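You operate a simulated robot arm through the tools that you are given. There is no shell and no other tool. Be economical: measure what you need, move in short steps, check, and stop when the job is done.

You are at the controls of a simulated robot arm. One attempt, no reset.

Task
Wind the leftover blue thread on to the wooden rack's blue cone.
Fine: leftover on the feed pin, rack cone on the winder pin, yellow lever down; run it till it stops.

The check looks at the end state, three seconds after you hand in, the way a careful person would. Anything else that was tipped, shoved, dropped, spilled or broken makes it a failure.

Robot
A 7-joint arm with a two-finger parallel gripper, fixed in place. Base frame: the origin is at the foot of the arm, x ahead of it, y to its left, z up. Units: m, rad, N and s.
With the tool pointing down near the work surface it reaches from about 0.24 to 0.68 m from the base axis. Its first joint turns from -1.152 to 1.152 rad. Payload 2.4 kg.
The TCP is the grasp point between the finger pads, 0.03 m short of the fingertips. In the tool frame z runs along the fingers and y along their closing line. The gripper opens to 0.094 m. The fingers are 0.028 m wide and 0.01 m thick; the gripper's body (0.05 by 0.096 m) begins 0.055 m behind the TCP.
Orientation is told as [roll, pitch, yaw] about the base's x, y, z axes, in that order, counted from this pose: with the fingers straight down and closing along the base's y, the tool's x points along the base's -x, its y along +y and its z along -z.

Tools
- The arm moves only by the tool send_rows. Its argument "plan" is a list of rows, each a list of 7 numbers: the shift along the tool's x, y, z in mm, then the turn, a rotation vector about the tool's x, y, z in rad, then the gripper command, from -1 (fully open) to 1 (shut), values between in proportion. In form: [[tx, ty, tz, ax, ay, az, gripper], ...]. A call has 1 to 8 rows; each row is the pose to reach, as a shift and turn from the pose commanded when the call began, along the tool's axes at that moment. A row lasts 0.2 s, in which the tool goes at most 0.05 m and 0.15 rad; a call with a longer step from one row to the next is refused whole, and so is a gripper value outside its range. Where a pose cannot be reached the arm comes as near as it can. A force on the tool above 40 N (or 10 N above the force at the start of the call, whichever is more), or a blocked arm, ends the call early, and 0.2 s more pass. The fingers move at their own pace (about 0.153 m/s each) and stop on an object; they squeeze with about 35 N. The grip force told is the motor's: it shows also when the fingers shut on nothing. Time passes only in rows, and 0.2 s behind the last, so rows that repeat a pose let the fingers close. The reply holds the time, the measured pose of the TCP, the force on the tool along the base axes, the opening and the grip force, in the units named above and with some noise.
- Cameras (640 x 400 px; columns grow to the right, rows downward): "scene" is fixed at [0.0196, 0.4662, 1.4571]; the picture's right is [-0.80, -0.60, 0.00], its down [-0.31, 0.41, -0.86] and it looks along [0.52, -0.68, -0.52] (base axes); focal length 358 px, centre (320, 200). "wrist" rides on the gripper at [0.076, 0.014, -0.103] in the tool frame; the picture's right is [-0.18, 0.98, 0.00], its down [-0.75, -0.14, -0.64] and it looks along [-0.63, -0.12, 0.77] (tool axes); focal length 243 px, centre (320, 200). There is no depth. A picture from a camera that has moved, and an enlarged one, comes with that camera's place and axes in the base frame and with its lens. The place of the scene camera against the robot may be out by one fixed shift of up to 0.025 m in any direction.
- get_image(camera): a new picture of that camera. The clock stands still meanwhile.
- zoom(camera, box): a new picture of the part [left, top, right, bottom] of that camera's present view, enlarged. The clock stands still meanwhile.
- finish_job(): hands the job in; it is judged then, once.

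Work in short steps. Places have to be worked out from the pictures, the camera data and where the tool is seen: move nearer, look again, correct. Check each grasp and each placing, and mend what went wrong. You have 120 turns and 84 pictures in all, those below and enlarged ones among them. Open the gripper and draw the arm clear of the work before you hand the job in, unless the task says otherwise; then end with one line.

The tools are called after "Emit:" as a command line: name --pt "numbers of a row" for each row, then --argument value for the rest, lists and objects as JSON in quotes. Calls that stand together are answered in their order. send_rows: Moves the arm, as the interface text tells. Its arguments: {"type":"object","properties":{"plan":{"type":"array","items":{"type":"array","items":{"type":"number"}}}},"required":["plan"]} The other tools are called the same way: get_image (camera) takes a picture; zoom (camera, box) takes an enlarged picture of a part of a camera's view; finish_job () hands the job in.

At the start:

```text
time_s: 0.0
position: [0.349, 0.0042, 1.2543]
orientation: [0.0, 0.0, 0.0]
ft_force: [-0.9, -0.1, 0.1]
opening: 0.094
grip_force: 0.0
```

scene: 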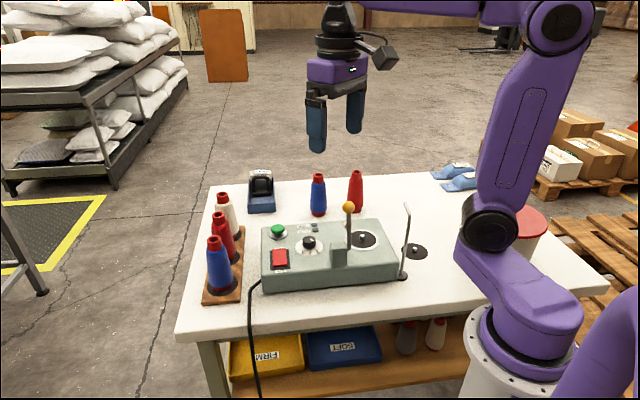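
wrist: 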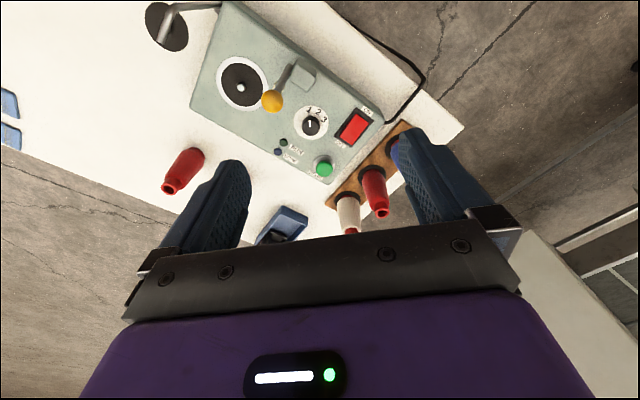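

I start by looking closer at the machine and cones.

Emit:
zoom --camera "scene" --box '[180, 150, 340, 310]'

Emit:
zoom --camera "scene" --box '[290, 160, 450, 300]'

Emit:
zoom --camera "wrist" --box '[140, 0, 460, 240]'

```text
2.50 times, centred on (260, 230) of scene
camera zoom: at [0.0196, 0.4662, 1.4571], right [-0.8, -0.6, 0.0], down [-0.31, 0.41, -0.86], along [0.52, -0.68, -0.52], focal length 894 px, centre (470, 125)
```

zoom: 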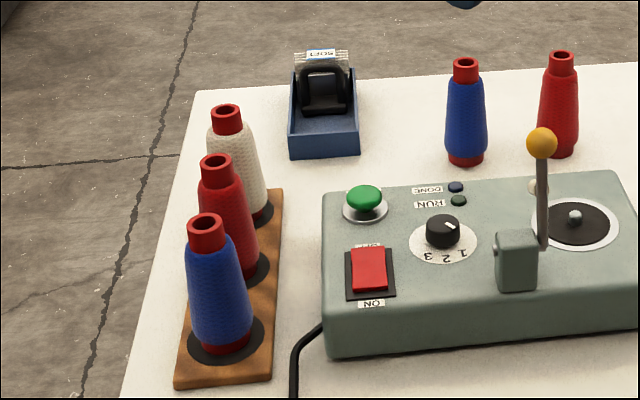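

```text
2.86 times, centred on (370, 230) of scene
camera zoom: at [0.0196, 0.4662, 1.4571], right [-0.8, -0.6, 0.0], down [-0.31, 0.41, -0.86], along [0.52, -0.68, -0.52], focal length 1022 px, centre (177, 114)
```

zoom: 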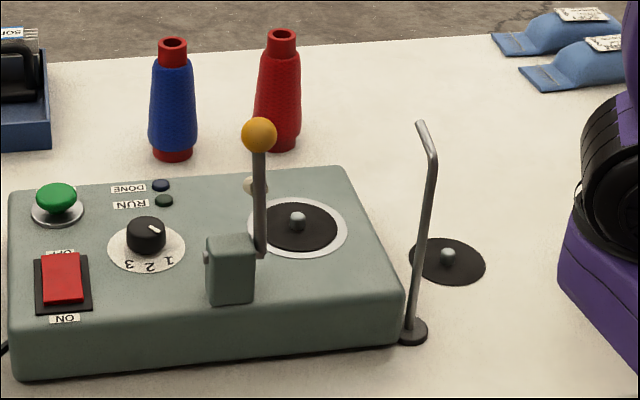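

```text
1.67 times, centred on (300, 120) of wrist
camera zoom: at [0.2715, 0.0195, 1.3561], right [0.18, 0.98, 0.0], down [0.75, -0.14, 0.64], along [0.63, -0.12, -0.77], focal length 404 px, centre (353, 333)
```

zoom: 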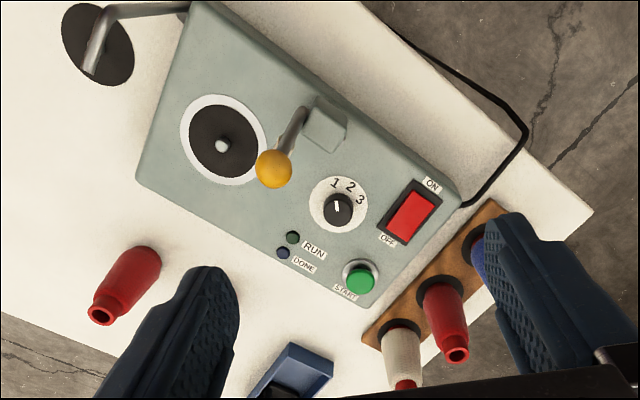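

Labels matter; I read the others.

Emit:
zoom --camera "scene" --box '[240, 160, 290, 220]'

Emit:
zoom --camera "scene" --box '[425, 150, 495, 200]'

Emit:
zoom --camera "scene" --box '[260, 215, 340, 285]'

Emit:
zoom --camera "scene" --box '[220, 300, 460, 400]'

```text
6.67 times, centred on (265, 190) of scene
camera zoom: at [0.0196, 0.4662, 1.4571], right [-0.8, -0.6, 0.0], down [-0.31, 0.41, -0.86], along [0.52, -0.68, -0.52], focal length 2383 px, centre (687, 267)
```

zoom: 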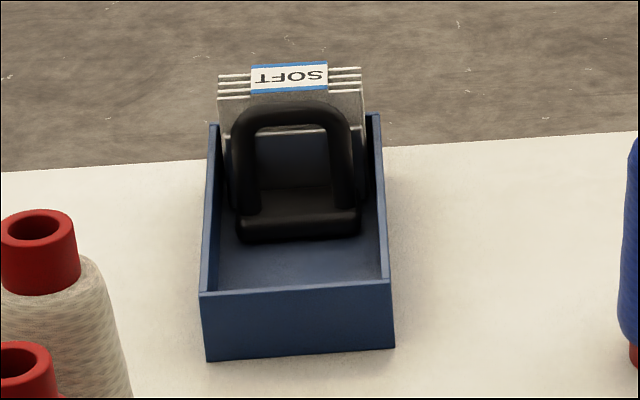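

```text
8.00 times, centred on (460, 175) of scene
camera zoom: at [0.0196, 0.4662, 1.4571], right [-0.8, -0.6, 0.0], down [-0.31, 0.41, -0.86], along [0.52, -0.68, -0.52], focal length 2860 px, centre (-800, 400)
```

zoom: 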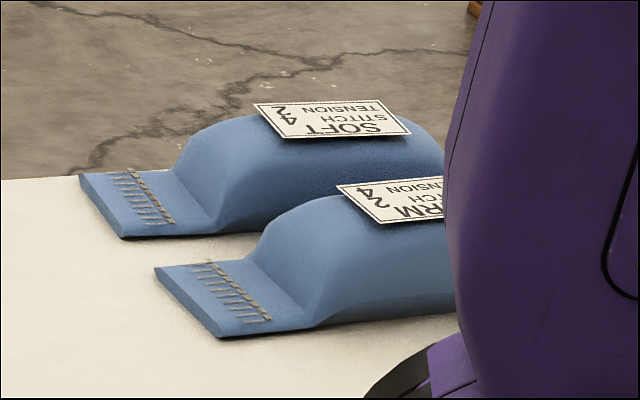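

```text
5.71 times, centred on (300, 250) of scene
camera zoom: at [0.0196, 0.4662, 1.4571], right [-0.8, -0.6, 0.0], down [-0.31, 0.41, -0.86], along [0.52, -0.68, -0.52], focal length 2043 px, centre (434, -86)
```

zoom: 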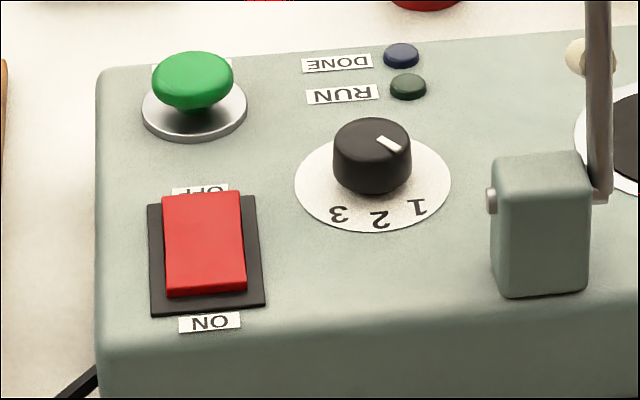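

```text
2.67 times, centred on (340, 350) of scene
camera zoom: at [0.0196, 0.4662, 1.4571], right [-0.8, -0.6, 0.0], down [-0.31, 0.41, -0.86], along [0.52, -0.68, -0.52], focal length 953 px, centre (267, -200)
```

zoom: 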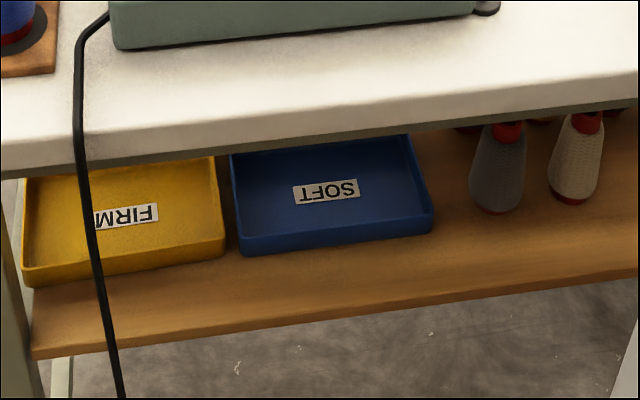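

The pads' cards may hold settings; I read those and the dial at greater zoom.

Emit:
zoom --camera "scene" --box '[455, 160, 482, 180]'

Emit:
zoom --camera "wrist" --box '[270, 80, 390, 190]'

```text
16.00 times, centred on (468, 170) of scene
camera zoom: at [0.0196, 0.4662, 1.4571], right [-0.8, -0.6, 0.0], down [-0.31, 0.41, -0.86], along [0.52, -0.68, -0.52], focal length 5720 px, centre (-2056, 680)
```

zoom: 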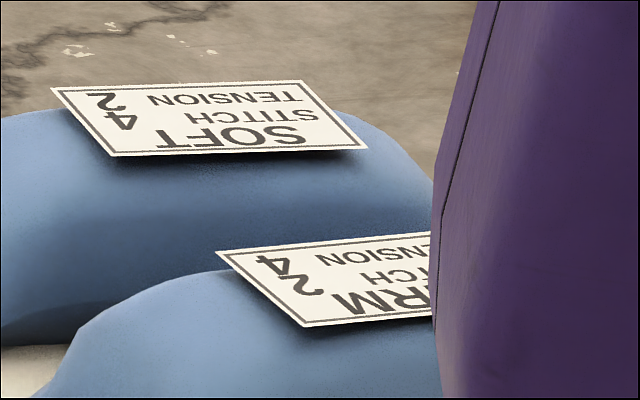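

```text
3.64 times, centred on (330, 135) of wrist
camera zoom: at [0.2715, 0.0195, 1.3561], right [0.18, 0.98, 0.0], down [0.75, -0.14, 0.64], along [0.63, -0.12, -0.77], focal length 882 px, centre (284, 436)
```

zoom: 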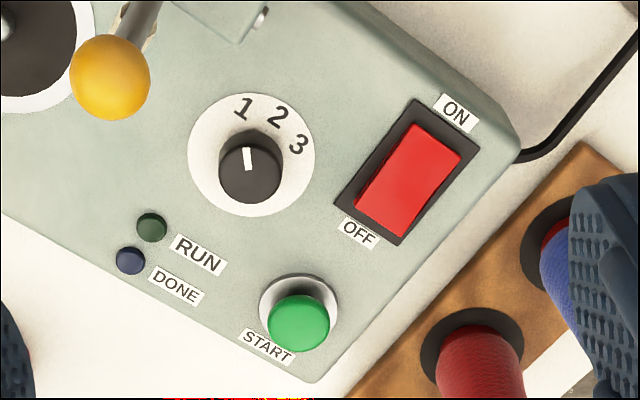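

Places estimated: leftover blue at about (0.56,-0.23), feed pin (0.26,-0.225), winder pin (0.355,-0.12), rack blue (0.55,0.14); the dial stands at 1. I move toward the leftover for a better wrist view.

Emit:
send_rows --pt "-4 -32 20 0 0 0.08 -1" --pt "-8 -64 40 0 0 0.16 -1" --pt "-12 -96 60 0 0 0.24 -1" --pt "-16 -128 80 0 0 0.32 -1" --pt "-20 -158 100 0 0 0.4 -1" --pt "-20 -158 100 0 0 0.4 -1"

Emit:
get_image --camera "wrist"

```text
time_s: 1.4
position: [0.3685, -0.1543, 1.1545]
orientation: [-0.001, 0.001, -0.401]
ft_force: [0.4, -0.7, -0.7]
opening: 0.0937
grip_force: 0.1
```

```text
72 pictures are left
camera wrist: at [0.3029, -0.1103, 1.2559], right [0.55, 0.83, 0.0], down [0.64, -0.42, 0.64], along [0.54, -0.36, -0.77], focal length 243 px, centre (320, 200)
```

wrist: 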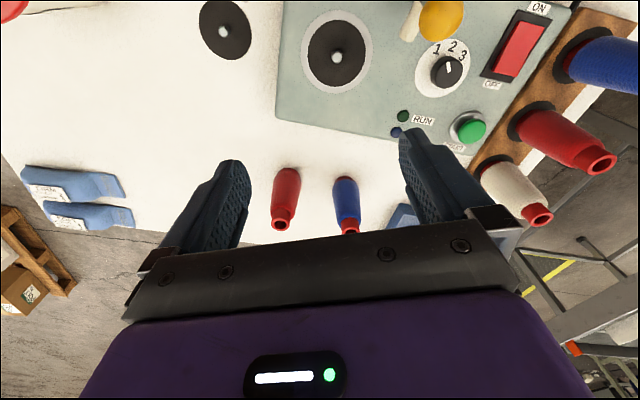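

The leftover cone computes to (0.556,-0.223), top at about z 0.997. I go above it at z 1.06 and check alignment.

Emit:
send_rows --pt "-40 2 19 0 0 0 -1" --pt "-80 4 38 0 0 0 -1" --pt "-120 6 57 0 0 0 -1" --pt "-160 8 76 0 0 0 -1" --pt "-199 10 95 0 0 0 -1" --pt "-199 10 95 0 0 0 -1"

Emit:
get_image --camera "wrist"

Emit:
get_image --camera "scene"

```text
time_s: 2.8
position: [0.5544, -0.2235, 1.0596]
orientation: [0.0, -0.001, -0.399]
ft_force: [0.3, 0.8, 0.2]
opening: 0.094
grip_force: 0.1
```

```text
71 pictures are left
camera wrist: at [0.4892, -0.179, 1.1613], right [0.55, 0.83, 0.0], down [0.64, -0.42, 0.64], along [0.54, -0.35, -0.77], focal length 243 px, centre (320, 200)
```

wrist: 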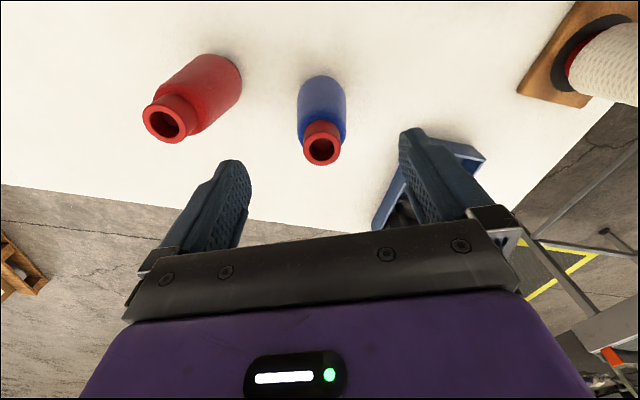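

```text
70 pictures are left
```

scene: 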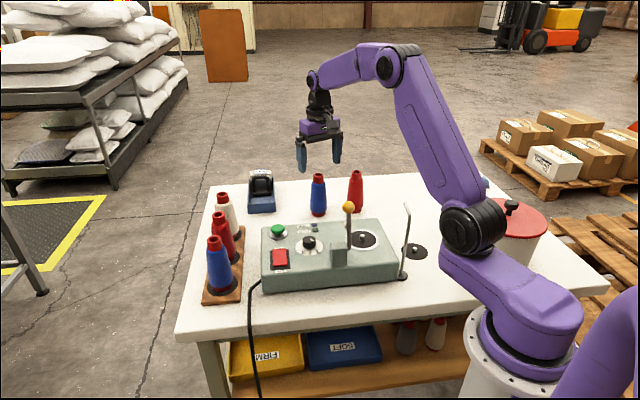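

Tube top is at about (0.561,-0.2235). I correct 6 mm outward, descend to z 0.96 and close.

Emit:
send_rows --pt "-6 2.5 0 0 0 0 -0.7" --pt "-6 2.5 35 0 0 0 -0.7" --pt "-6 2.5 70 0 0 0 -0.7" --pt "-6 2.5 99 0 0 0 -0.7" --pt "-6 2.5 99 0 0 0 -0.7"

Emit:
get_image --camera "wrist"

Emit:
zoom --camera "scene" --box '[270, 120, 390, 220]'

```text
time_s: 4.0
position: [0.5602, -0.2219, 0.9628]
orientation: [-0.001, 0.001, -0.399]
ft_force: [0.4, 0.1, 0.3]
opening: 0.0799
grip_force: 0.1
```

```text
69 pictures are left
camera wrist: at [0.4948, -0.1772, 1.0641], right [0.55, 0.83, 0.0], down [0.64, -0.42, 0.64], along [0.54, -0.35, -0.77], focal length 243 px, centre (320, 200)
```

wrist: 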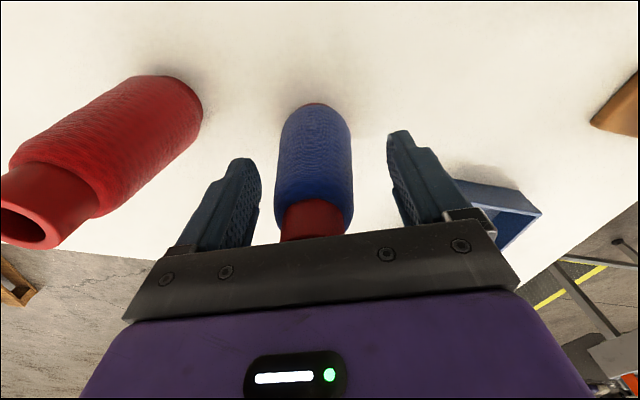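

```text
4.00 times, centred on (330, 170) of scene
camera zoom: at [0.0196, 0.4662, 1.4571], right [-0.8, -0.6, 0.0], down [-0.31, 0.41, -0.86], along [0.52, -0.68, -0.52], focal length 1430 px, centre (280, 320)
```

zoom: 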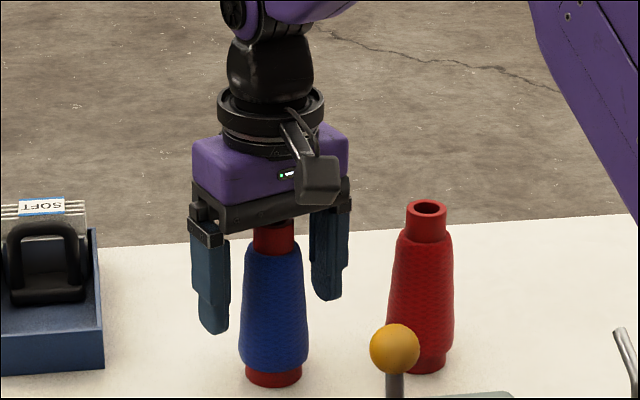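

Cone sits about 4 mm to the tool's -y side; I centre, then close.

Emit:
send_rows --pt "-2 -4 2 0 0 0 -0.7" --pt "-2 -4 2 0 0 0 0.0" --pt "-2 -4 2 0 0 0 1" --pt "-2 -4 2 0 0 0 1" --pt "-2 -4 2 0 0 0 1"

Emit:
get_image --camera "wrist"

```text
time_s: 5.2
position: [0.5612, -0.2249, 0.9601]
orientation: [0.0, 0.0, -0.4]
ft_force: [-0.4, 0.3, 0.0]
opening: 0.0417
grip_force: 34.9
```

```text
67 pictures are left
camera wrist: at [0.4954, -0.1816, 1.0613], right [0.55, 0.83, 0.0], down [0.64, -0.42, 0.64], along [0.54, -0.35, -0.77], focal length 243 px, centre (320, 200)
```

wrist: 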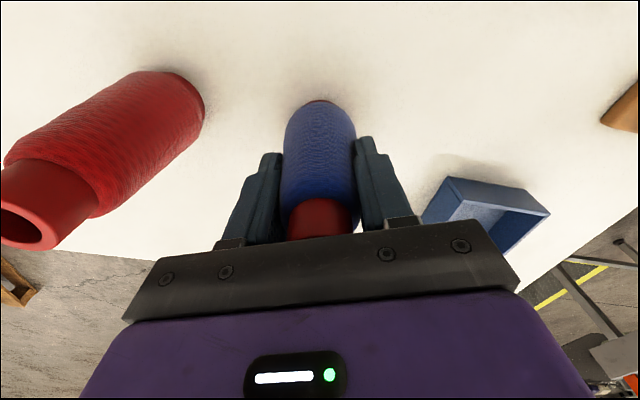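

Grip holds at 42 mm. I lift 140 mm gently.

Emit:
send_rows --pt "0 0 -15 0 0 0 1" --pt "0 0 -45 0 0 0 1" --pt "0 0 -80 0 0 0 1" --pt "0 0 -115 0 0 0 1" --pt "0 0 -140 0 0 0 1" --pt "0 0 -140 0 0 0 1"

Emit:
get_image --camera "wrist"

```text
time_s: 6.6
position: [0.5627, -0.227, 1.0994]
orientation: [-0.001, 0.0, -0.4]
ft_force: [-0.5, -0.2, -0.8]
opening: 0.0414
grip_force: 34.9
```

```text
66 pictures are left
camera wrist: at [0.4964, -0.183, 1.2005], right [0.55, 0.83, 0.0], down [0.64, -0.42, 0.64], along [0.54, -0.35, -0.77], focal length 243 px, centre (320, 200)
```

wrist: 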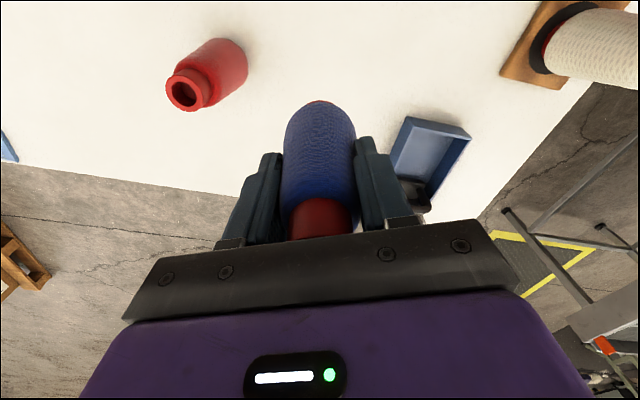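

Cone held upright. I carry it to (0.325,-0.231) at the same height, turning yaw to 0, and look for the feed pin.

Emit:
send_rows --pt "36 -16 0 0 0 -0.067 1" --pt "72 -32 0 0 0 -0.133 1" --pt "109 -48 0 0 0 -0.2 1" --pt "145 -64 0 0 0 -0.267 1" --pt "181 -80 0 0 0 -0.333 1" --pt "217.6 -96.5 0 0 0 -0.4 1" --pt "217.6 -96.5 0 0 0 -0.4 1"

Emit:
get_image --camera "wrist"

Emit:
zoom --camera "scene" --box '[290, 120, 450, 290]'

```text
time_s: 8.2
position: [0.3241, -0.2319, 1.098]
orientation: [0.0, 0.0, -0.001]
ft_force: [0.4, 0.3, -1.1]
opening: 0.0415
grip_force: 35.0
```

```text
65 pictures are left
camera wrist: at [0.2473, -0.2165, 1.1997], right [0.18, 0.98, 0.0], down [0.75, -0.14, 0.64], along [0.63, -0.12, -0.77], focal length 243 px, centre (320, 200)
```

wrist: 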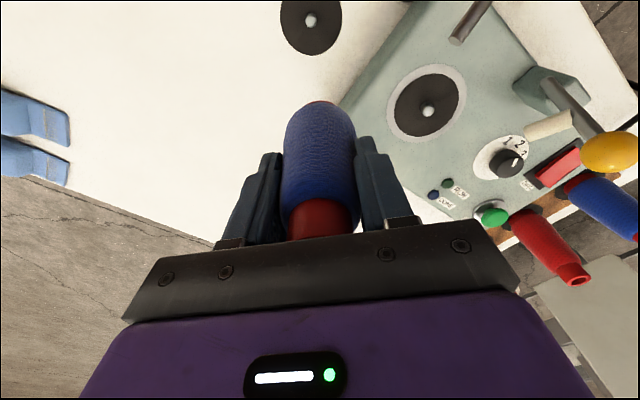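

```text
2.35 times, centred on (370, 205) of scene
camera zoom: at [0.0196, 0.4662, 1.4572], right [-0.8, -0.6, 0.0], down [-0.31, 0.41, -0.86], along [0.52, -0.68, -0.52], focal length 841 px, centre (202, 188)
```

zoom: 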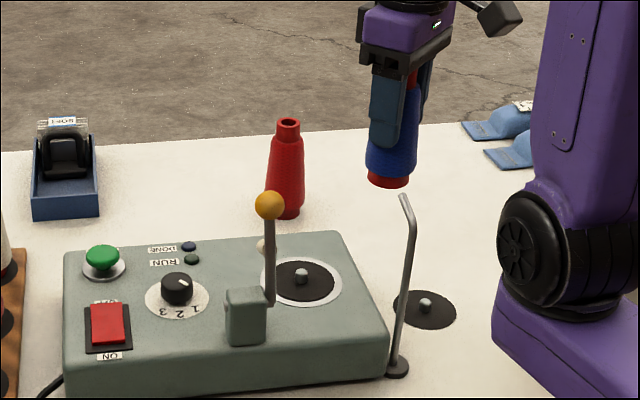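

Feed pin measures (0.264,-0.230). I move above it, turning yaw +0.3 so the fingers keep clear of the machine and the wire guide, then lower partway and check.

Emit:
send_rows --pt "31 -0.5 0 0 0 -0.15 1" --pt "62 -1 0 0 0 -0.3 1" --pt "62 -1 35 0 0 -0.3 1" --pt "62 -1 70 0 0 -0.3 1" --pt "62 -1 90 0 0 -0.3 1" --pt "62 -1 90 0 0 -0.3 1"

Emit:
zoom --camera "scene" --box '[370, 190, 450, 270]'

Emit:
get_image --camera "wrist"

```text
time_s: 9.6
position: [0.2625, -0.2302, 1.0077]
orientation: [0.0, 0.0, 0.299]
ft_force: [0.0, -0.2, -0.4]
opening: 0.0415
grip_force: 34.7
```

```text
5.00 times, centred on (410, 230) of scene
camera zoom: at [0.0196, 0.4662, 1.4572], right [-0.8, -0.6, 0.0], down [-0.31, 0.41, -0.86], along [0.52, -0.68, -0.52], focal length 1788 px, centre (-130, 50)
```

zoom: 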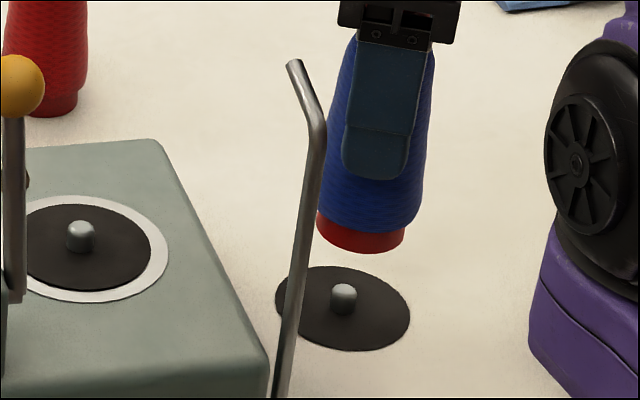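

```text
62 pictures are left
camera wrist: at [0.1846, -0.2392, 1.1106], right [-0.11, 0.99, 0.0], down [0.76, 0.09, 0.64], along [0.64, 0.07, -0.77], focal length 243 px, centre (320, 200)
```

wrist: 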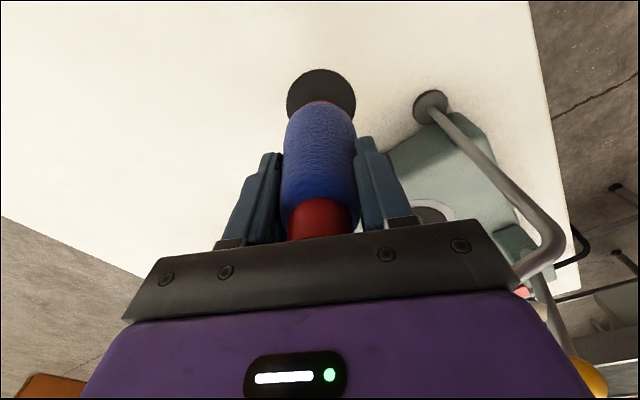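

Scene and wrist pictures agree: the cone needs about 2.5 mm more in +x. I correct and lower 20 mm.

Emit:
send_rows --pt "-2.5 -0.5 0 0 0 0 1" --pt "-2.5 -0.5 10 0 0 0 1" --pt "-2.5 -0.5 22 0 0 0 1" --pt "-2.5 -0.5 22 0 0 0 1"

Emit:
zoom --camera "scene" --box '[370, 190, 450, 270]'

```text
time_s: 10.6
position: [0.2641, -0.2299, 0.9865]
orientation: [0.0, 0.0, 0.302]
ft_force: [-0.3, -0.5, -0.6]
opening: 0.0415
grip_force: 35.0
```

```text
5.00 times, centred on (410, 230) of scene
camera zoom: at [0.0196, 0.4662, 1.4572], right [-0.8, -0.6, 0.0], down [-0.31, 0.41, -0.86], along [0.52, -0.68, -0.52], focal length 1788 px, centre (-130, 50)
```

zoom: 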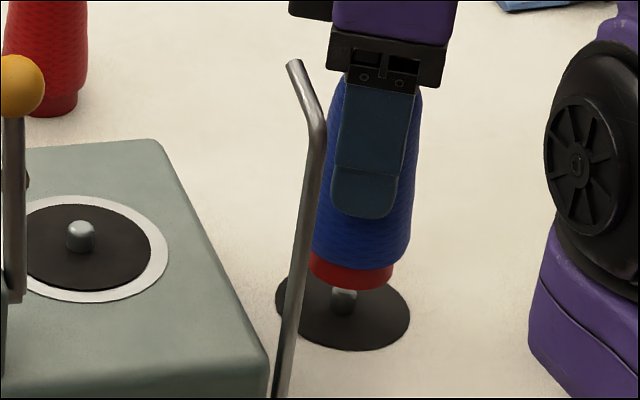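

Projected straight down, the cone base lands on the pin within about 1 mm. I lower onto it in small steps, watching the force.

Emit:
send_rows --pt "0 0 8 0 0 0 1" --pt "0 0 14 0 0 0 1" --pt "0 0 20 0 0 0 1" --pt "0 0 24 0 0 0 1" --pt "0 0 24 0 0 0 1"

Emit:
zoom --camera "scene" --box '[370, 190, 450, 270]'

```text
time_s: 11.8
position: [0.2653, -0.232, 0.9629]
orientation: [0.001, 0.001, 0.301]
ft_force: [0.7, -0.7, -0.2]
opening: 0.0413
grip_force: 35.1
```

```text
5.00 times, centred on (410, 230) of scene
camera zoom: at [0.0196, 0.4662, 1.4571], right [-0.8, -0.6, 0.0], down [-0.31, 0.41, -0.86], along [0.52, -0.68, -0.52], focal length 1788 px, centre (-130, 50)
```

zoom: 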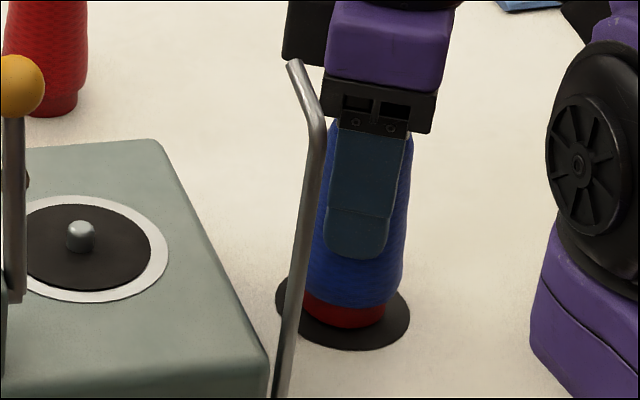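

The pin has entered without force. I lower the last 2–3 mm until it seats, then open slightly.

Emit:
send_rows --pt "0 0 1.5 0 0 0 1" --pt "0 0 2.5 0 0 0 1" --pt "0 0 2.5 0 0 0 1"

```text
time_s: 12.6
position: [0.266, -0.2318, 0.9604]
orientation: [-0.001, -0.001, 0.3]
ft_force: [-0.6, -0.7, -0.3]
opening: 0.0416
grip_force: 35.4
```

Now at grasp height, so it is on the disc; I open the fingers to about 64 mm and raise straight up.

Emit:
send_rows --pt "0 0 0 0 0 0 -0.1" --pt "0 0 0 0 0 0 -0.35" --pt "0 0 0 0 0 0 -0.35" --pt "0 0 -25 0 0 0 -0.35" --pt "0 0 -65 0 0 0 -0.35" --pt "0 0 -110 0 0 0 -0.35" --pt "0 0 -150 0 0 0 -0.35" --pt "0 0 -150 0 0 0 -0.35"

Emit:
zoom --camera "scene" --box '[330, 180, 450, 290]'

```text
time_s: 14.4
position: [0.2655, -0.2319, 1.1089]
orientation: [0.0, 0.0, 0.3]
ft_force: [-0.4, -0.8, 0.8]
opening: 0.0634
grip_force: 0.0
```

```text
3.64 times, centred on (390, 235) of scene
camera zoom: at [0.0196, 0.4662, 1.4571], right [-0.8, -0.6, 0.0], down [-0.31, 0.41, -0.86], along [0.52, -0.68, -0.52], focal length 1300 px, centre (66, 73)
```

zoom: 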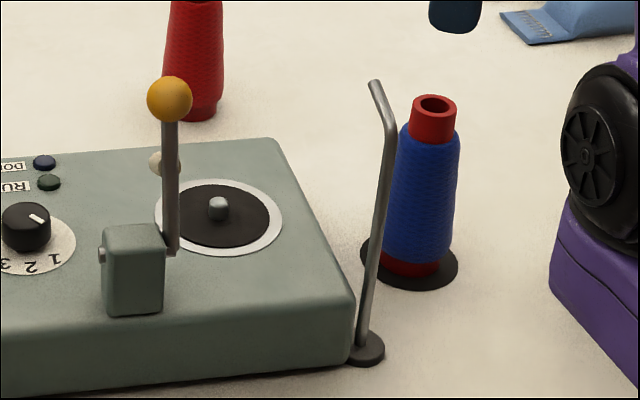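

The leftover is seated on the feed pin. Now I raise and cross over toward the rack for a look at its blue cone.

Emit:
send_rows --pt "0 0 -40 0 0 0 -1" --pt "0 0 -75 0 0 0 -1" --pt "-31 37 -75 0 0 0 -1" --pt "-62 74 -75 0 0 0 -1" --pt "-93 111 -75 0 0 0 -1" --pt "-124 148 -75 0 0 0 -1" --pt "-155 185 -75 0 0 0 -1" --pt "-186 222 -75 0 0 0 -1"

Emit:
get_image --camera "wrist"

```text
time_s: 16.2
position: [0.3755, 0.0362, 1.1848]
orientation: [-0.002, 0.0, 0.299]
ft_force: [0.1, -0.3, -0.6]
opening: 0.0941
grip_force: 0.1
```

```text
58 pictures are left
camera wrist: at [0.2987, 0.0281, 1.2867], right [-0.11, 0.99, 0.0], down [0.76, 0.09, 0.64], along [0.64, 0.07, -0.77], focal length 243 px, centre (320, 200)
```

wrist: 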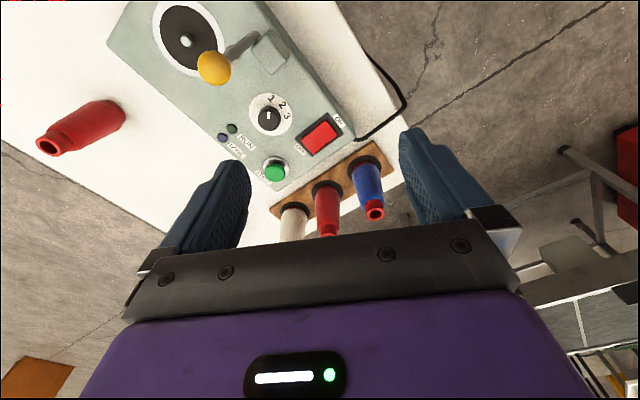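

Rack blue cone is at about (0.531,0.137), top near z 1.017. I move above it turning to yaw -0.6, which keeps the fingers off the neighbour cones and later off the lever.

Emit:
send_rows --pt "-25 7 5 0 0 0.13 -1" --pt "-50 14 10 0 0 0.26 -1" --pt "-76 21 20 0 0 0.39 -1" --pt "-102 29 30 0 0 0.52 -1" --pt "-128 36 45 0 0 0.65 -1" --pt "-153 43 60 0 0 0.78 -1" --pt "-178 50 80 0 0 0.9 -1" --pt "-178 50 80 0 0 0.9 -1"

Emit:
get_image --camera "wrist"

```text
time_s: 18.0
position: [0.5325, 0.1351, 1.1057]
orientation: [0.0, 0.0, -0.602]
ft_force: [0.0, -0.3, 0.5]
opening: 0.0938
grip_force: 0.2
```

```text
57 pictures are left
camera wrist: at [0.4765, 0.1916, 1.2066], right [0.71, 0.71, 0.0], down [0.54, -0.54, 0.64], along [0.45, -0.45, -0.77], focal length 243 px, centre (320, 200)
```

wrist: 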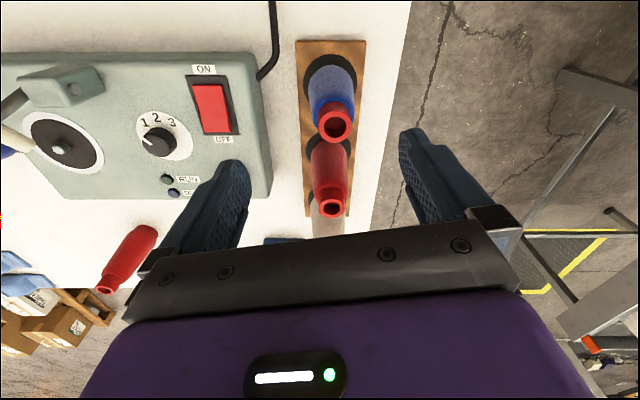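

Cone sits at tool offset (-4, +11) mm. I shift, then descend to z 0.985 and check centring.

Emit:
send_rows --pt "-4 11 0 0 0 0 -0.8" --pt "-4 11 20 0 0 0 -0.8" --pt "-4 11 55 0 0 0 -0.8" --pt "-4 11 90 0 0 0 -0.8" --pt "-4 11 120 0 0 0 -0.8" --pt "-4 11 120 0 0 0 -0.8"

Emit:
get_image --camera "wrist"

Emit:
zoom --camera "scene" --box '[160, 150, 300, 310]'

```text
time_s: 19.4
position: [0.5421, 0.1425, 0.9842]
orientation: [0.0, 0.0, -0.598]
ft_force: [1.0, 0.8, -0.7]
opening: 0.0846
grip_force: 0.1
```

```text
56 pictures are left
camera wrist: at [0.4863, 0.1977, 1.0853], right [0.71, 0.71, 0.0], down [0.54, -0.54, 0.64], along [0.45, -0.45, -0.77], focal length 243 px, centre (320, 200)
```

wrist: 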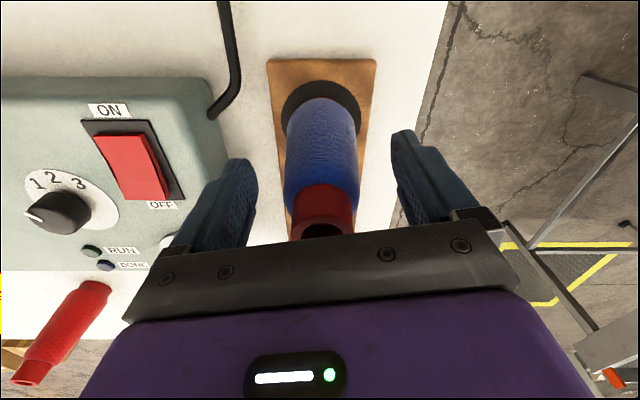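

```text
2.50 times, centred on (230, 230) of scene
camera zoom: at [0.0196, 0.4662, 1.4571], right [-0.8, -0.6, 0.0], down [-0.31, 0.41, -0.86], along [0.52, -0.68, -0.52], focal length 894 px, centre (545, 125)
```

zoom: 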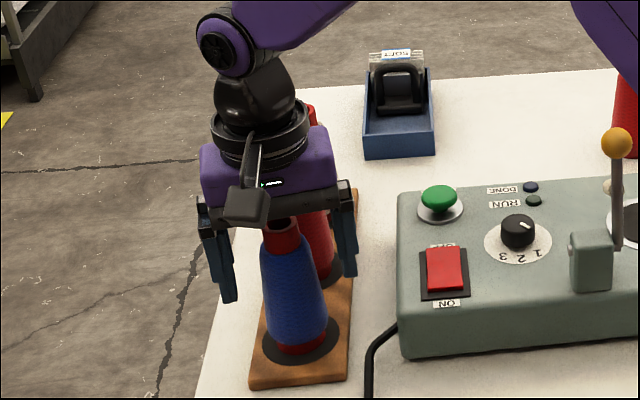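

Cone is centred between the fingers. I close with a 2 mm trim and lower 3 mm.

Emit:
send_rows --pt "2 0 3 0 0 0 -0.8" --pt "2 0 3 0 0 0 0.0" --pt "2 0 3 0 0 0 1" --pt "2 0 3 0 0 0 1" --pt "2 0 3 0 0 0 1"

Emit:
get_image --camera "wrist"

```text
time_s: 20.6
position: [0.5405, 0.1449, 0.9814]
orientation: [0.001, -0.001, -0.601]
ft_force: [0.6, -0.1, 0.4]
opening: 0.0399
grip_force: 34.9
```

```text
54 pictures are left
camera wrist: at [0.4848, 0.199, 1.083], right [0.71, 0.71, 0.0], down [0.54, -0.54, 0.64], along [0.45, -0.45, -0.77], focal length 243 px, centre (320, 200)
```

wrist: 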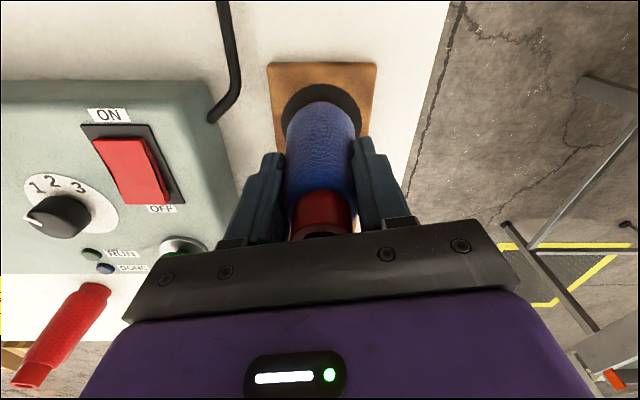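

Gripped (40 mm). I lift straight up off the rack.

Emit:
send_rows --pt "0 0 -8 0 0 0 1" --pt "0 0 -20 0 0 0 1" --pt "0 0 -45 0 0 0 1" --pt "0 0 -80 0 0 0 1" --pt "0 0 -115 0 0 0 1" --pt "0 0 -150 0 0 0 1" --pt "0 0 -170 0 0 0 1" --pt "0 0 -170 0 0 0 1"

Emit:
get_image --camera "wrist"

Emit:
zoom --camera "scene" --box '[160, 100, 320, 310]'

```text
time_s: 22.4
position: [0.5407, 0.144, 1.1519]
orientation: [0.001, 0.001, -0.601]
ft_force: [0.2, 0.3, -0.7]
opening: 0.04
grip_force: 35.7
```

```text
53 pictures are left
camera wrist: at [0.485, 0.1997, 1.2534], right [0.71, 0.71, 0.0], down [0.54, -0.54, 0.64], along [0.45, -0.45, -0.77], focal length 243 px, centre (320, 200)
```

wrist: 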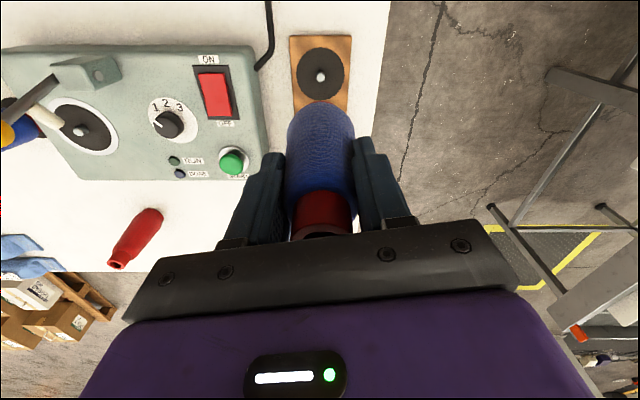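

```text
1.90 times, centred on (240, 205) of scene
camera zoom: at [0.0196, 0.4662, 1.4571], right [-0.8, -0.6, 0.0], down [-0.31, 0.41, -0.86], along [0.52, -0.68, -0.52], focal length 681 px, centre (472, 190)
```

zoom: 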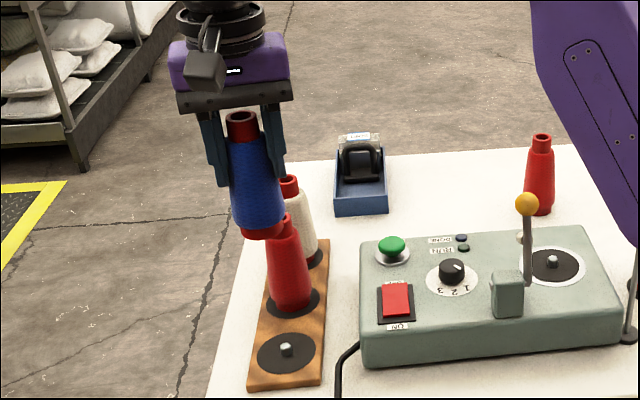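

Cone is off the rack cleanly. I carry it round the outside of the lever, first to about (0.47,-0.12), 20 mm higher.

Emit:
send_rows --pt "-15 -43 -15 0 0 0 1" --pt "-30 -86 -20 0 0 0 1" --pt "-45 -129 -20 0 0 0 1" --pt "-60 -172 -20 0 0 0 1" --pt "-76 -215 -20 0 0 0 1" --pt "-91 -257 -20 0 0 0 1" --pt "-91 -257 -20 0 0 0 1"

Emit:
get_image --camera "wrist"

```text
time_s: 24.0
position: [0.4679, -0.1166, 1.1722]
orientation: [-0.001, 0.0, -0.598]
ft_force: [1.0, -0.1, -0.7]
opening: 0.0398
grip_force: 35.6
```

```text
51 pictures are left
camera wrist: at [0.4123, -0.0618, 1.274], right [0.71, 0.71, 0.0], down [0.54, -0.54, 0.64], along [0.45, -0.45, -0.77], focal length 243 px, centre (320, 200)
```

wrist: 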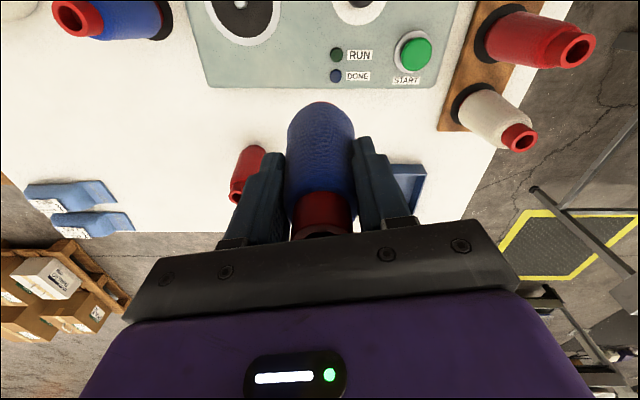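

Next to (0.412,-0.178) and lower to z 1.11, so the camera hangs over the winder pin.

Emit:
send_rows --pt "4 -28 10 0 0 0 1" --pt "8 -56 25 0 0 0 1" --pt "12 -82 45 0 0 0 1" --pt "12 -82 62 0 0 0 1" --pt "12 -82 62 0 0 0 1"

Emit:
get_image --camera "wrist"

Emit:
zoom --camera "scene" --box '[290, 140, 430, 290]'

```text
time_s: 25.2
position: [0.4121, -0.1795, 1.1094]
orientation: [0.0, 0.0, -0.599]
ft_force: [0.7, 0.7, -0.7]
opening: 0.0397
grip_force: 34.9
```

```text
50 pictures are left
camera wrist: at [0.3569, -0.1244, 1.2119], right [0.71, 0.71, 0.0], down [0.54, -0.54, 0.64], along [0.45, -0.45, -0.77], focal length 243 px, centre (320, 200)
```

wrist: 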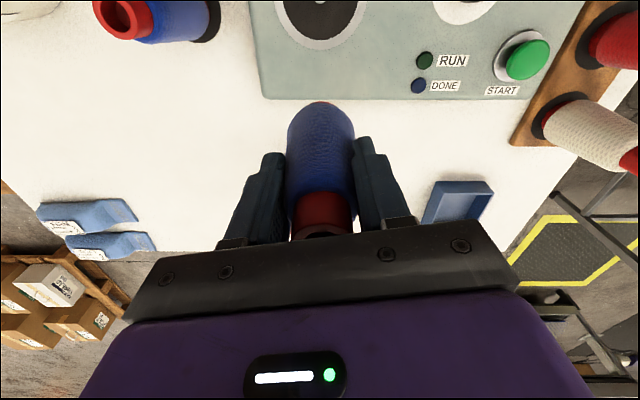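

```text
2.67 times, centred on (360, 215) of scene
camera zoom: at [0.0196, 0.4662, 1.4571], right [-0.8, -0.6, 0.0], down [-0.31, 0.41, -0.86], along [0.52, -0.68, -0.52], focal length 953 px, centre (213, 160)
```

zoom: 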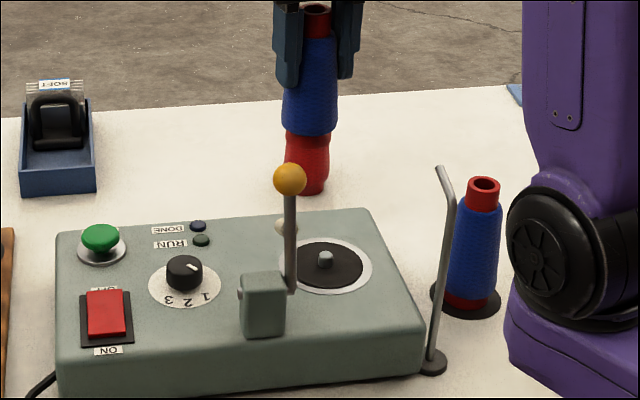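

Triangulating past views gives the winder pin tip at (0.357,-0.124,0.945). I move above it at current height, then lower to z 1.07 and check.

Emit:
send_rows --pt "26 5 0 0 0 0 1" --pt "52 10 0 0 0 0 1" --pt "76 14 0 0 0 0 1" --pt "76 14 20 0 0 0 1" --pt "76 14 38 0 0 0 1" --pt "76 14 38 0 0 0 1"

Emit:
get_image --camera "wrist"

Emit:
zoom --camera "scene" --box '[320, 180, 400, 260]'

```text
time_s: 26.6
position: [0.3581, -0.1258, 1.07]
orientation: [0.0, -0.003, -0.6]
ft_force: [0.5, -0.4, -1.1]
opening: 0.0398
grip_force: 35.4
```

```text
48 pictures are left
camera wrist: at [0.3029, -0.0701, 1.1721], right [0.71, 0.71, 0.0], down [0.54, -0.54, 0.64], along [0.45, -0.45, -0.77], focal length 243 px, centre (320, 200)
```

wrist: 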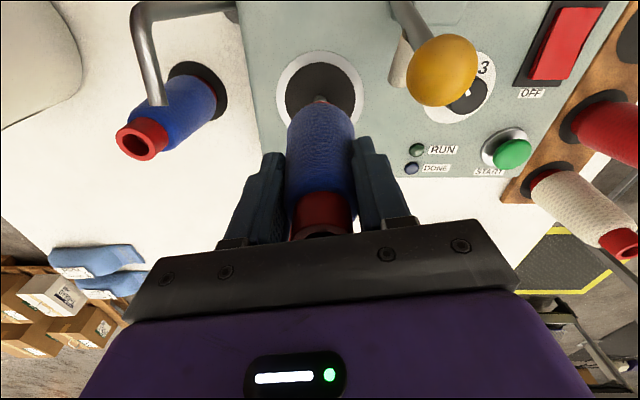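

```text
5.00 times, centred on (360, 220) of scene
camera zoom: at [0.0196, 0.4662, 1.4571], right [-0.8, -0.6, 0.0], down [-0.31, 0.41, -0.86], along [0.52, -0.68, -0.52], focal length 1788 px, centre (120, 100)
```

zoom: 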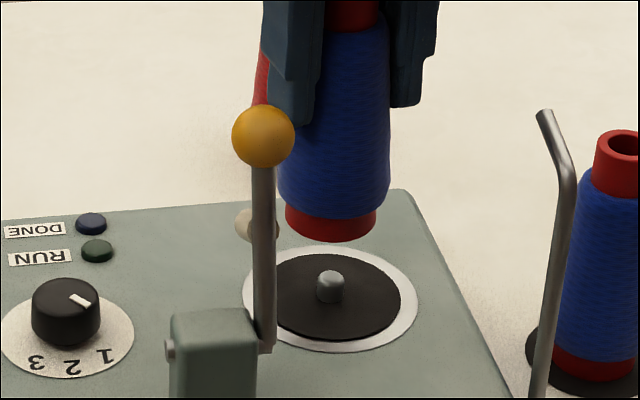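

The lateral alignment is near; depth is ambiguous, so I enlarge the wrist view around the cone foot and pin.

Emit:
zoom --camera "wrist" --box '[260, 40, 380, 130]'

Emit:
zoom --camera "scene" --box '[335, 205, 385, 245]'

```text
4.44 times, centred on (320, 85) of wrist
camera zoom: at [0.3029, -0.0701, 1.1721], right [0.71, 0.71, 0.0], down [0.54, -0.54, 0.64], along [0.45, -0.45, -0.77], focal length 1078 px, centre (320, 711)
```

zoom: 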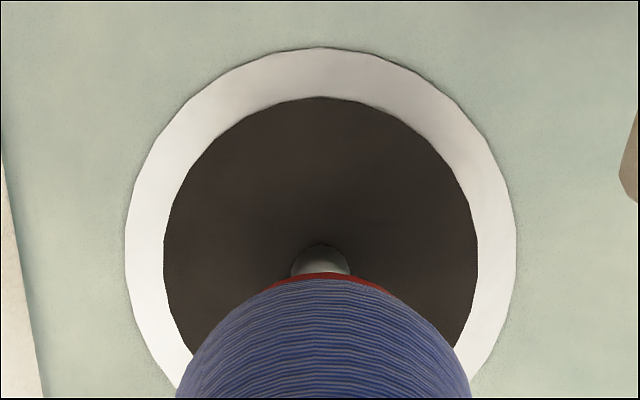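

```text
10.00 times, centred on (360, 225) of scene
camera zoom: at [0.0196, 0.4662, 1.4571], right [-0.8, -0.6, 0.0], down [-0.31, 0.41, -0.86], along [0.52, -0.68, -0.52], focal length 3575 px, centre (-80, -50)
```

zoom: 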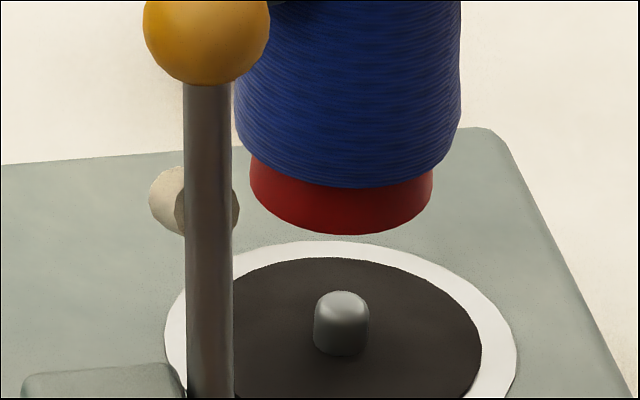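

Cross-checking heights (cone about 126 mm tall, foot about 90 mm below TCP) both views say: shift +5.5 mm along tool x. I apply that and lower 20 mm.

Emit:
send_rows --pt "5.5 -0.5 0 0 0 0 1" --pt "5.5 -0.5 10 0 0 0 1" --pt "5.5 -0.5 18 0 0 0 1" --pt "5.5 -0.5 18 0 0 0 1"

Emit:
zoom --camera "scene" --box '[335, 205, 385, 245]'

Emit:
zoom --camera "wrist" --box '[260, 40, 380, 130]'

```text
time_s: 27.6
position: [0.3545, -0.1225, 1.0537]
orientation: [-0.002, 0.0, -0.6]
ft_force: [-0.1, -0.3, -0.1]
opening: 0.0397
grip_force: 34.8
```

```text
10.00 times, centred on (360, 225) of scene
camera zoom: at [0.0196, 0.4662, 1.4571], right [-0.8, -0.6, 0.0], down [-0.31, 0.41, -0.86], along [0.52, -0.68, -0.52], focal length 3575 px, centre (-80, -50)
```

zoom: 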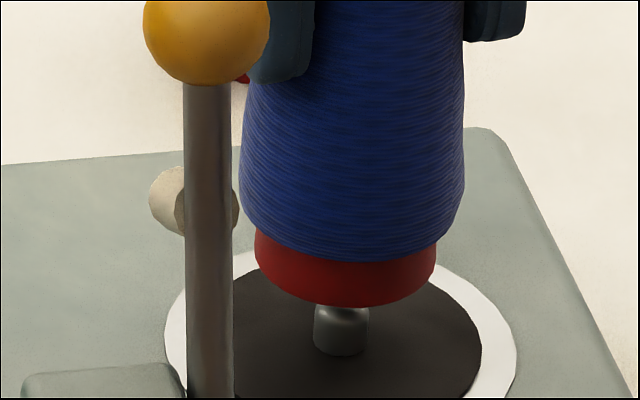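

```text
4.44 times, centred on (320, 85) of wrist
camera zoom: at [0.299, -0.0675, 1.1551], right [0.71, 0.71, 0.0], down [0.54, -0.54, 0.64], along [0.45, -0.45, -0.77], focal length 1078 px, centre (320, 711)
```

zoom: 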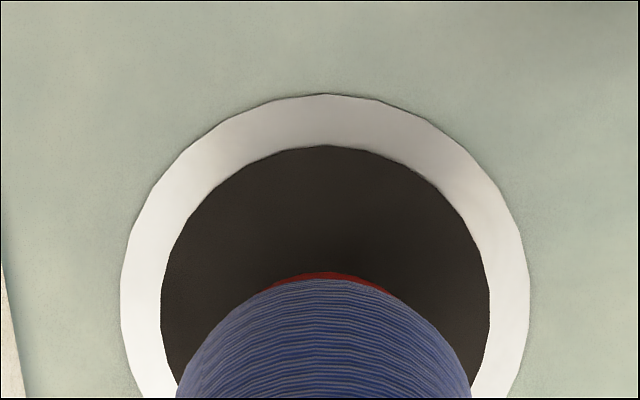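

Now foot and pin agree within about 1 mm in both views. I trim 0.7 mm sideways and lower slowly.

Emit:
send_rows --pt "0 -0.7 4 0 0 0 1" --pt "0 -0.7 9 0 0 0 1" --pt "0 -0.7 14 0 0 0 1" --pt "0 -0.7 19 0 0 0 1" --pt "0 -0.7 22 0 0 0 1" --pt "0 -0.7 22 0 0 0 1"

Emit:
zoom --camera "scene" --box '[335, 205, 385, 245]'

```text
time_s: 29.0
position: [0.3536, -0.1227, 1.0315]
orientation: [0.0, -0.001, -0.601]
ft_force: [0.3, -0.1, -0.7]
opening: 0.0399
grip_force: 35.4
```

```text
10.00 times, centred on (360, 225) of scene
camera zoom: at [0.0196, 0.4662, 1.4571], right [-0.8, -0.6, 0.0], down [-0.31, 0.41, -0.86], along [0.52, -0.68, -0.52], focal length 3575 px, centre (-80, -50)
```

zoom: 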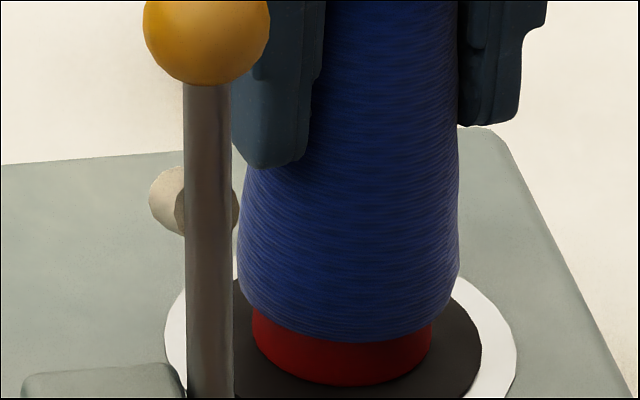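

About 3 mm remain to the disc; I lower until contact.

Emit:
send_rows --pt "0 0 1.5 0 0 0 1" --pt "0 0 3 0 0 0 1" --pt "0 0 4 0 0 0 1" --pt "0 0 4 0 0 0 1"

Emit:
zoom --camera "scene" --box '[320, 180, 400, 260]'

```text
time_s: 29.8
position: [0.3549, -0.123, 1.0301]
orientation: [0.0, -0.003, -0.599]
ft_force: [-3.8, 1.6, 9.5]
opening: 0.0398
grip_force: 34.6
stopped in row 3: the force on the tool passed its limit (the readings are from after the stop); the commanded pose is now the measured one
```

```text
5.00 times, centred on (360, 220) of scene
camera zoom: at [0.0194, 0.4663, 1.4571], right [-0.8, -0.6, 0.0], down [-0.31, 0.41, -0.86], along [0.52, -0.68, -0.52], focal length 1788 px, centre (120, 100)
```

zoom: 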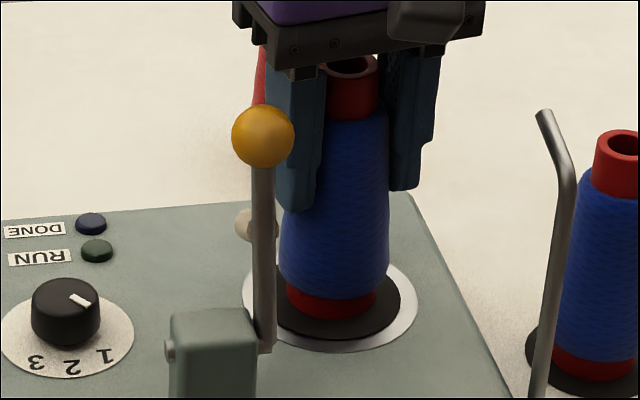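

Contact felt at the right height: cone is seated. I open the fingers part-way and rise straight up.

Emit:
send_rows --pt "0 0 -0.5 0 0 0 0" --pt "0 0 -0.5 0 0 0 -0.3" --pt "0 0 -0.5 0 0 0 -0.3" --pt "0 0 -25 0 0 0 -0.3" --pt "0 0 -65 0 0 0 -0.3" --pt "0 0 -110 0 0 0 -0.3" --pt "0 0 -150 0 0 0 -0.3" --pt "0 0 -150 0 0 0 -0.3"

Emit:
zoom --camera "scene" --box '[300, 170, 420, 290]'

Emit:
get_image --camera "wrist"

```text
time_s: 31.6
position: [0.3546, -0.1233, 1.1786]
orientation: [-0.001, -0.003, -0.599]
ft_force: [-0.3, 0.0, -0.7]
opening: 0.0611
grip_force: 0.0
```

```text
3.33 times, centred on (360, 230) of scene
camera zoom: at [0.0196, 0.4662, 1.4571], right [-0.8, -0.6, 0.0], down [-0.31, 0.41, -0.86], along [0.52, -0.68, -0.52], focal length 1192 px, centre (187, 100)
```

zoom: 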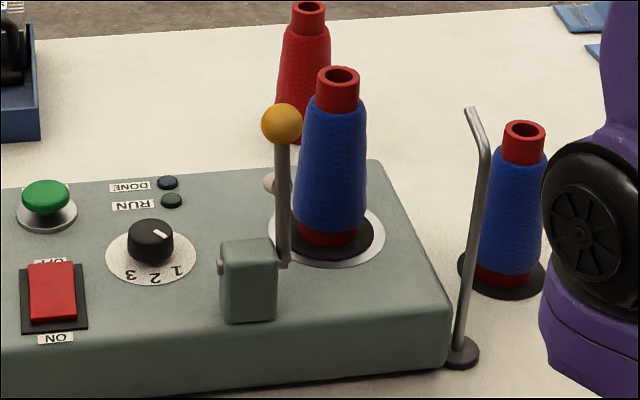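

```text
39 pictures are left
camera wrist: at [0.2977, -0.0675, 1.2816], right [0.71, 0.71, 0.0], down [0.54, -0.54, 0.64], along [0.46, -0.45, -0.77], focal length 243 px, centre (320, 200)
```

wrist: 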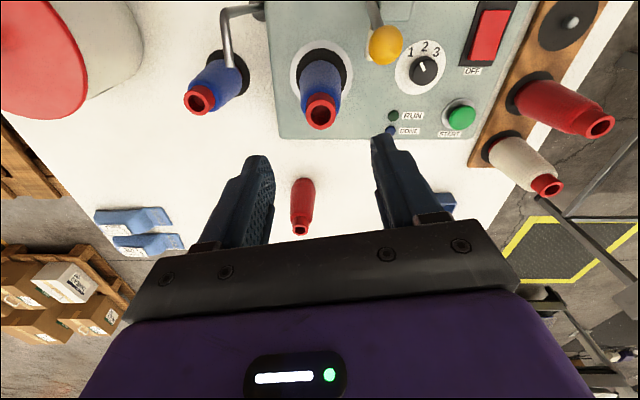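

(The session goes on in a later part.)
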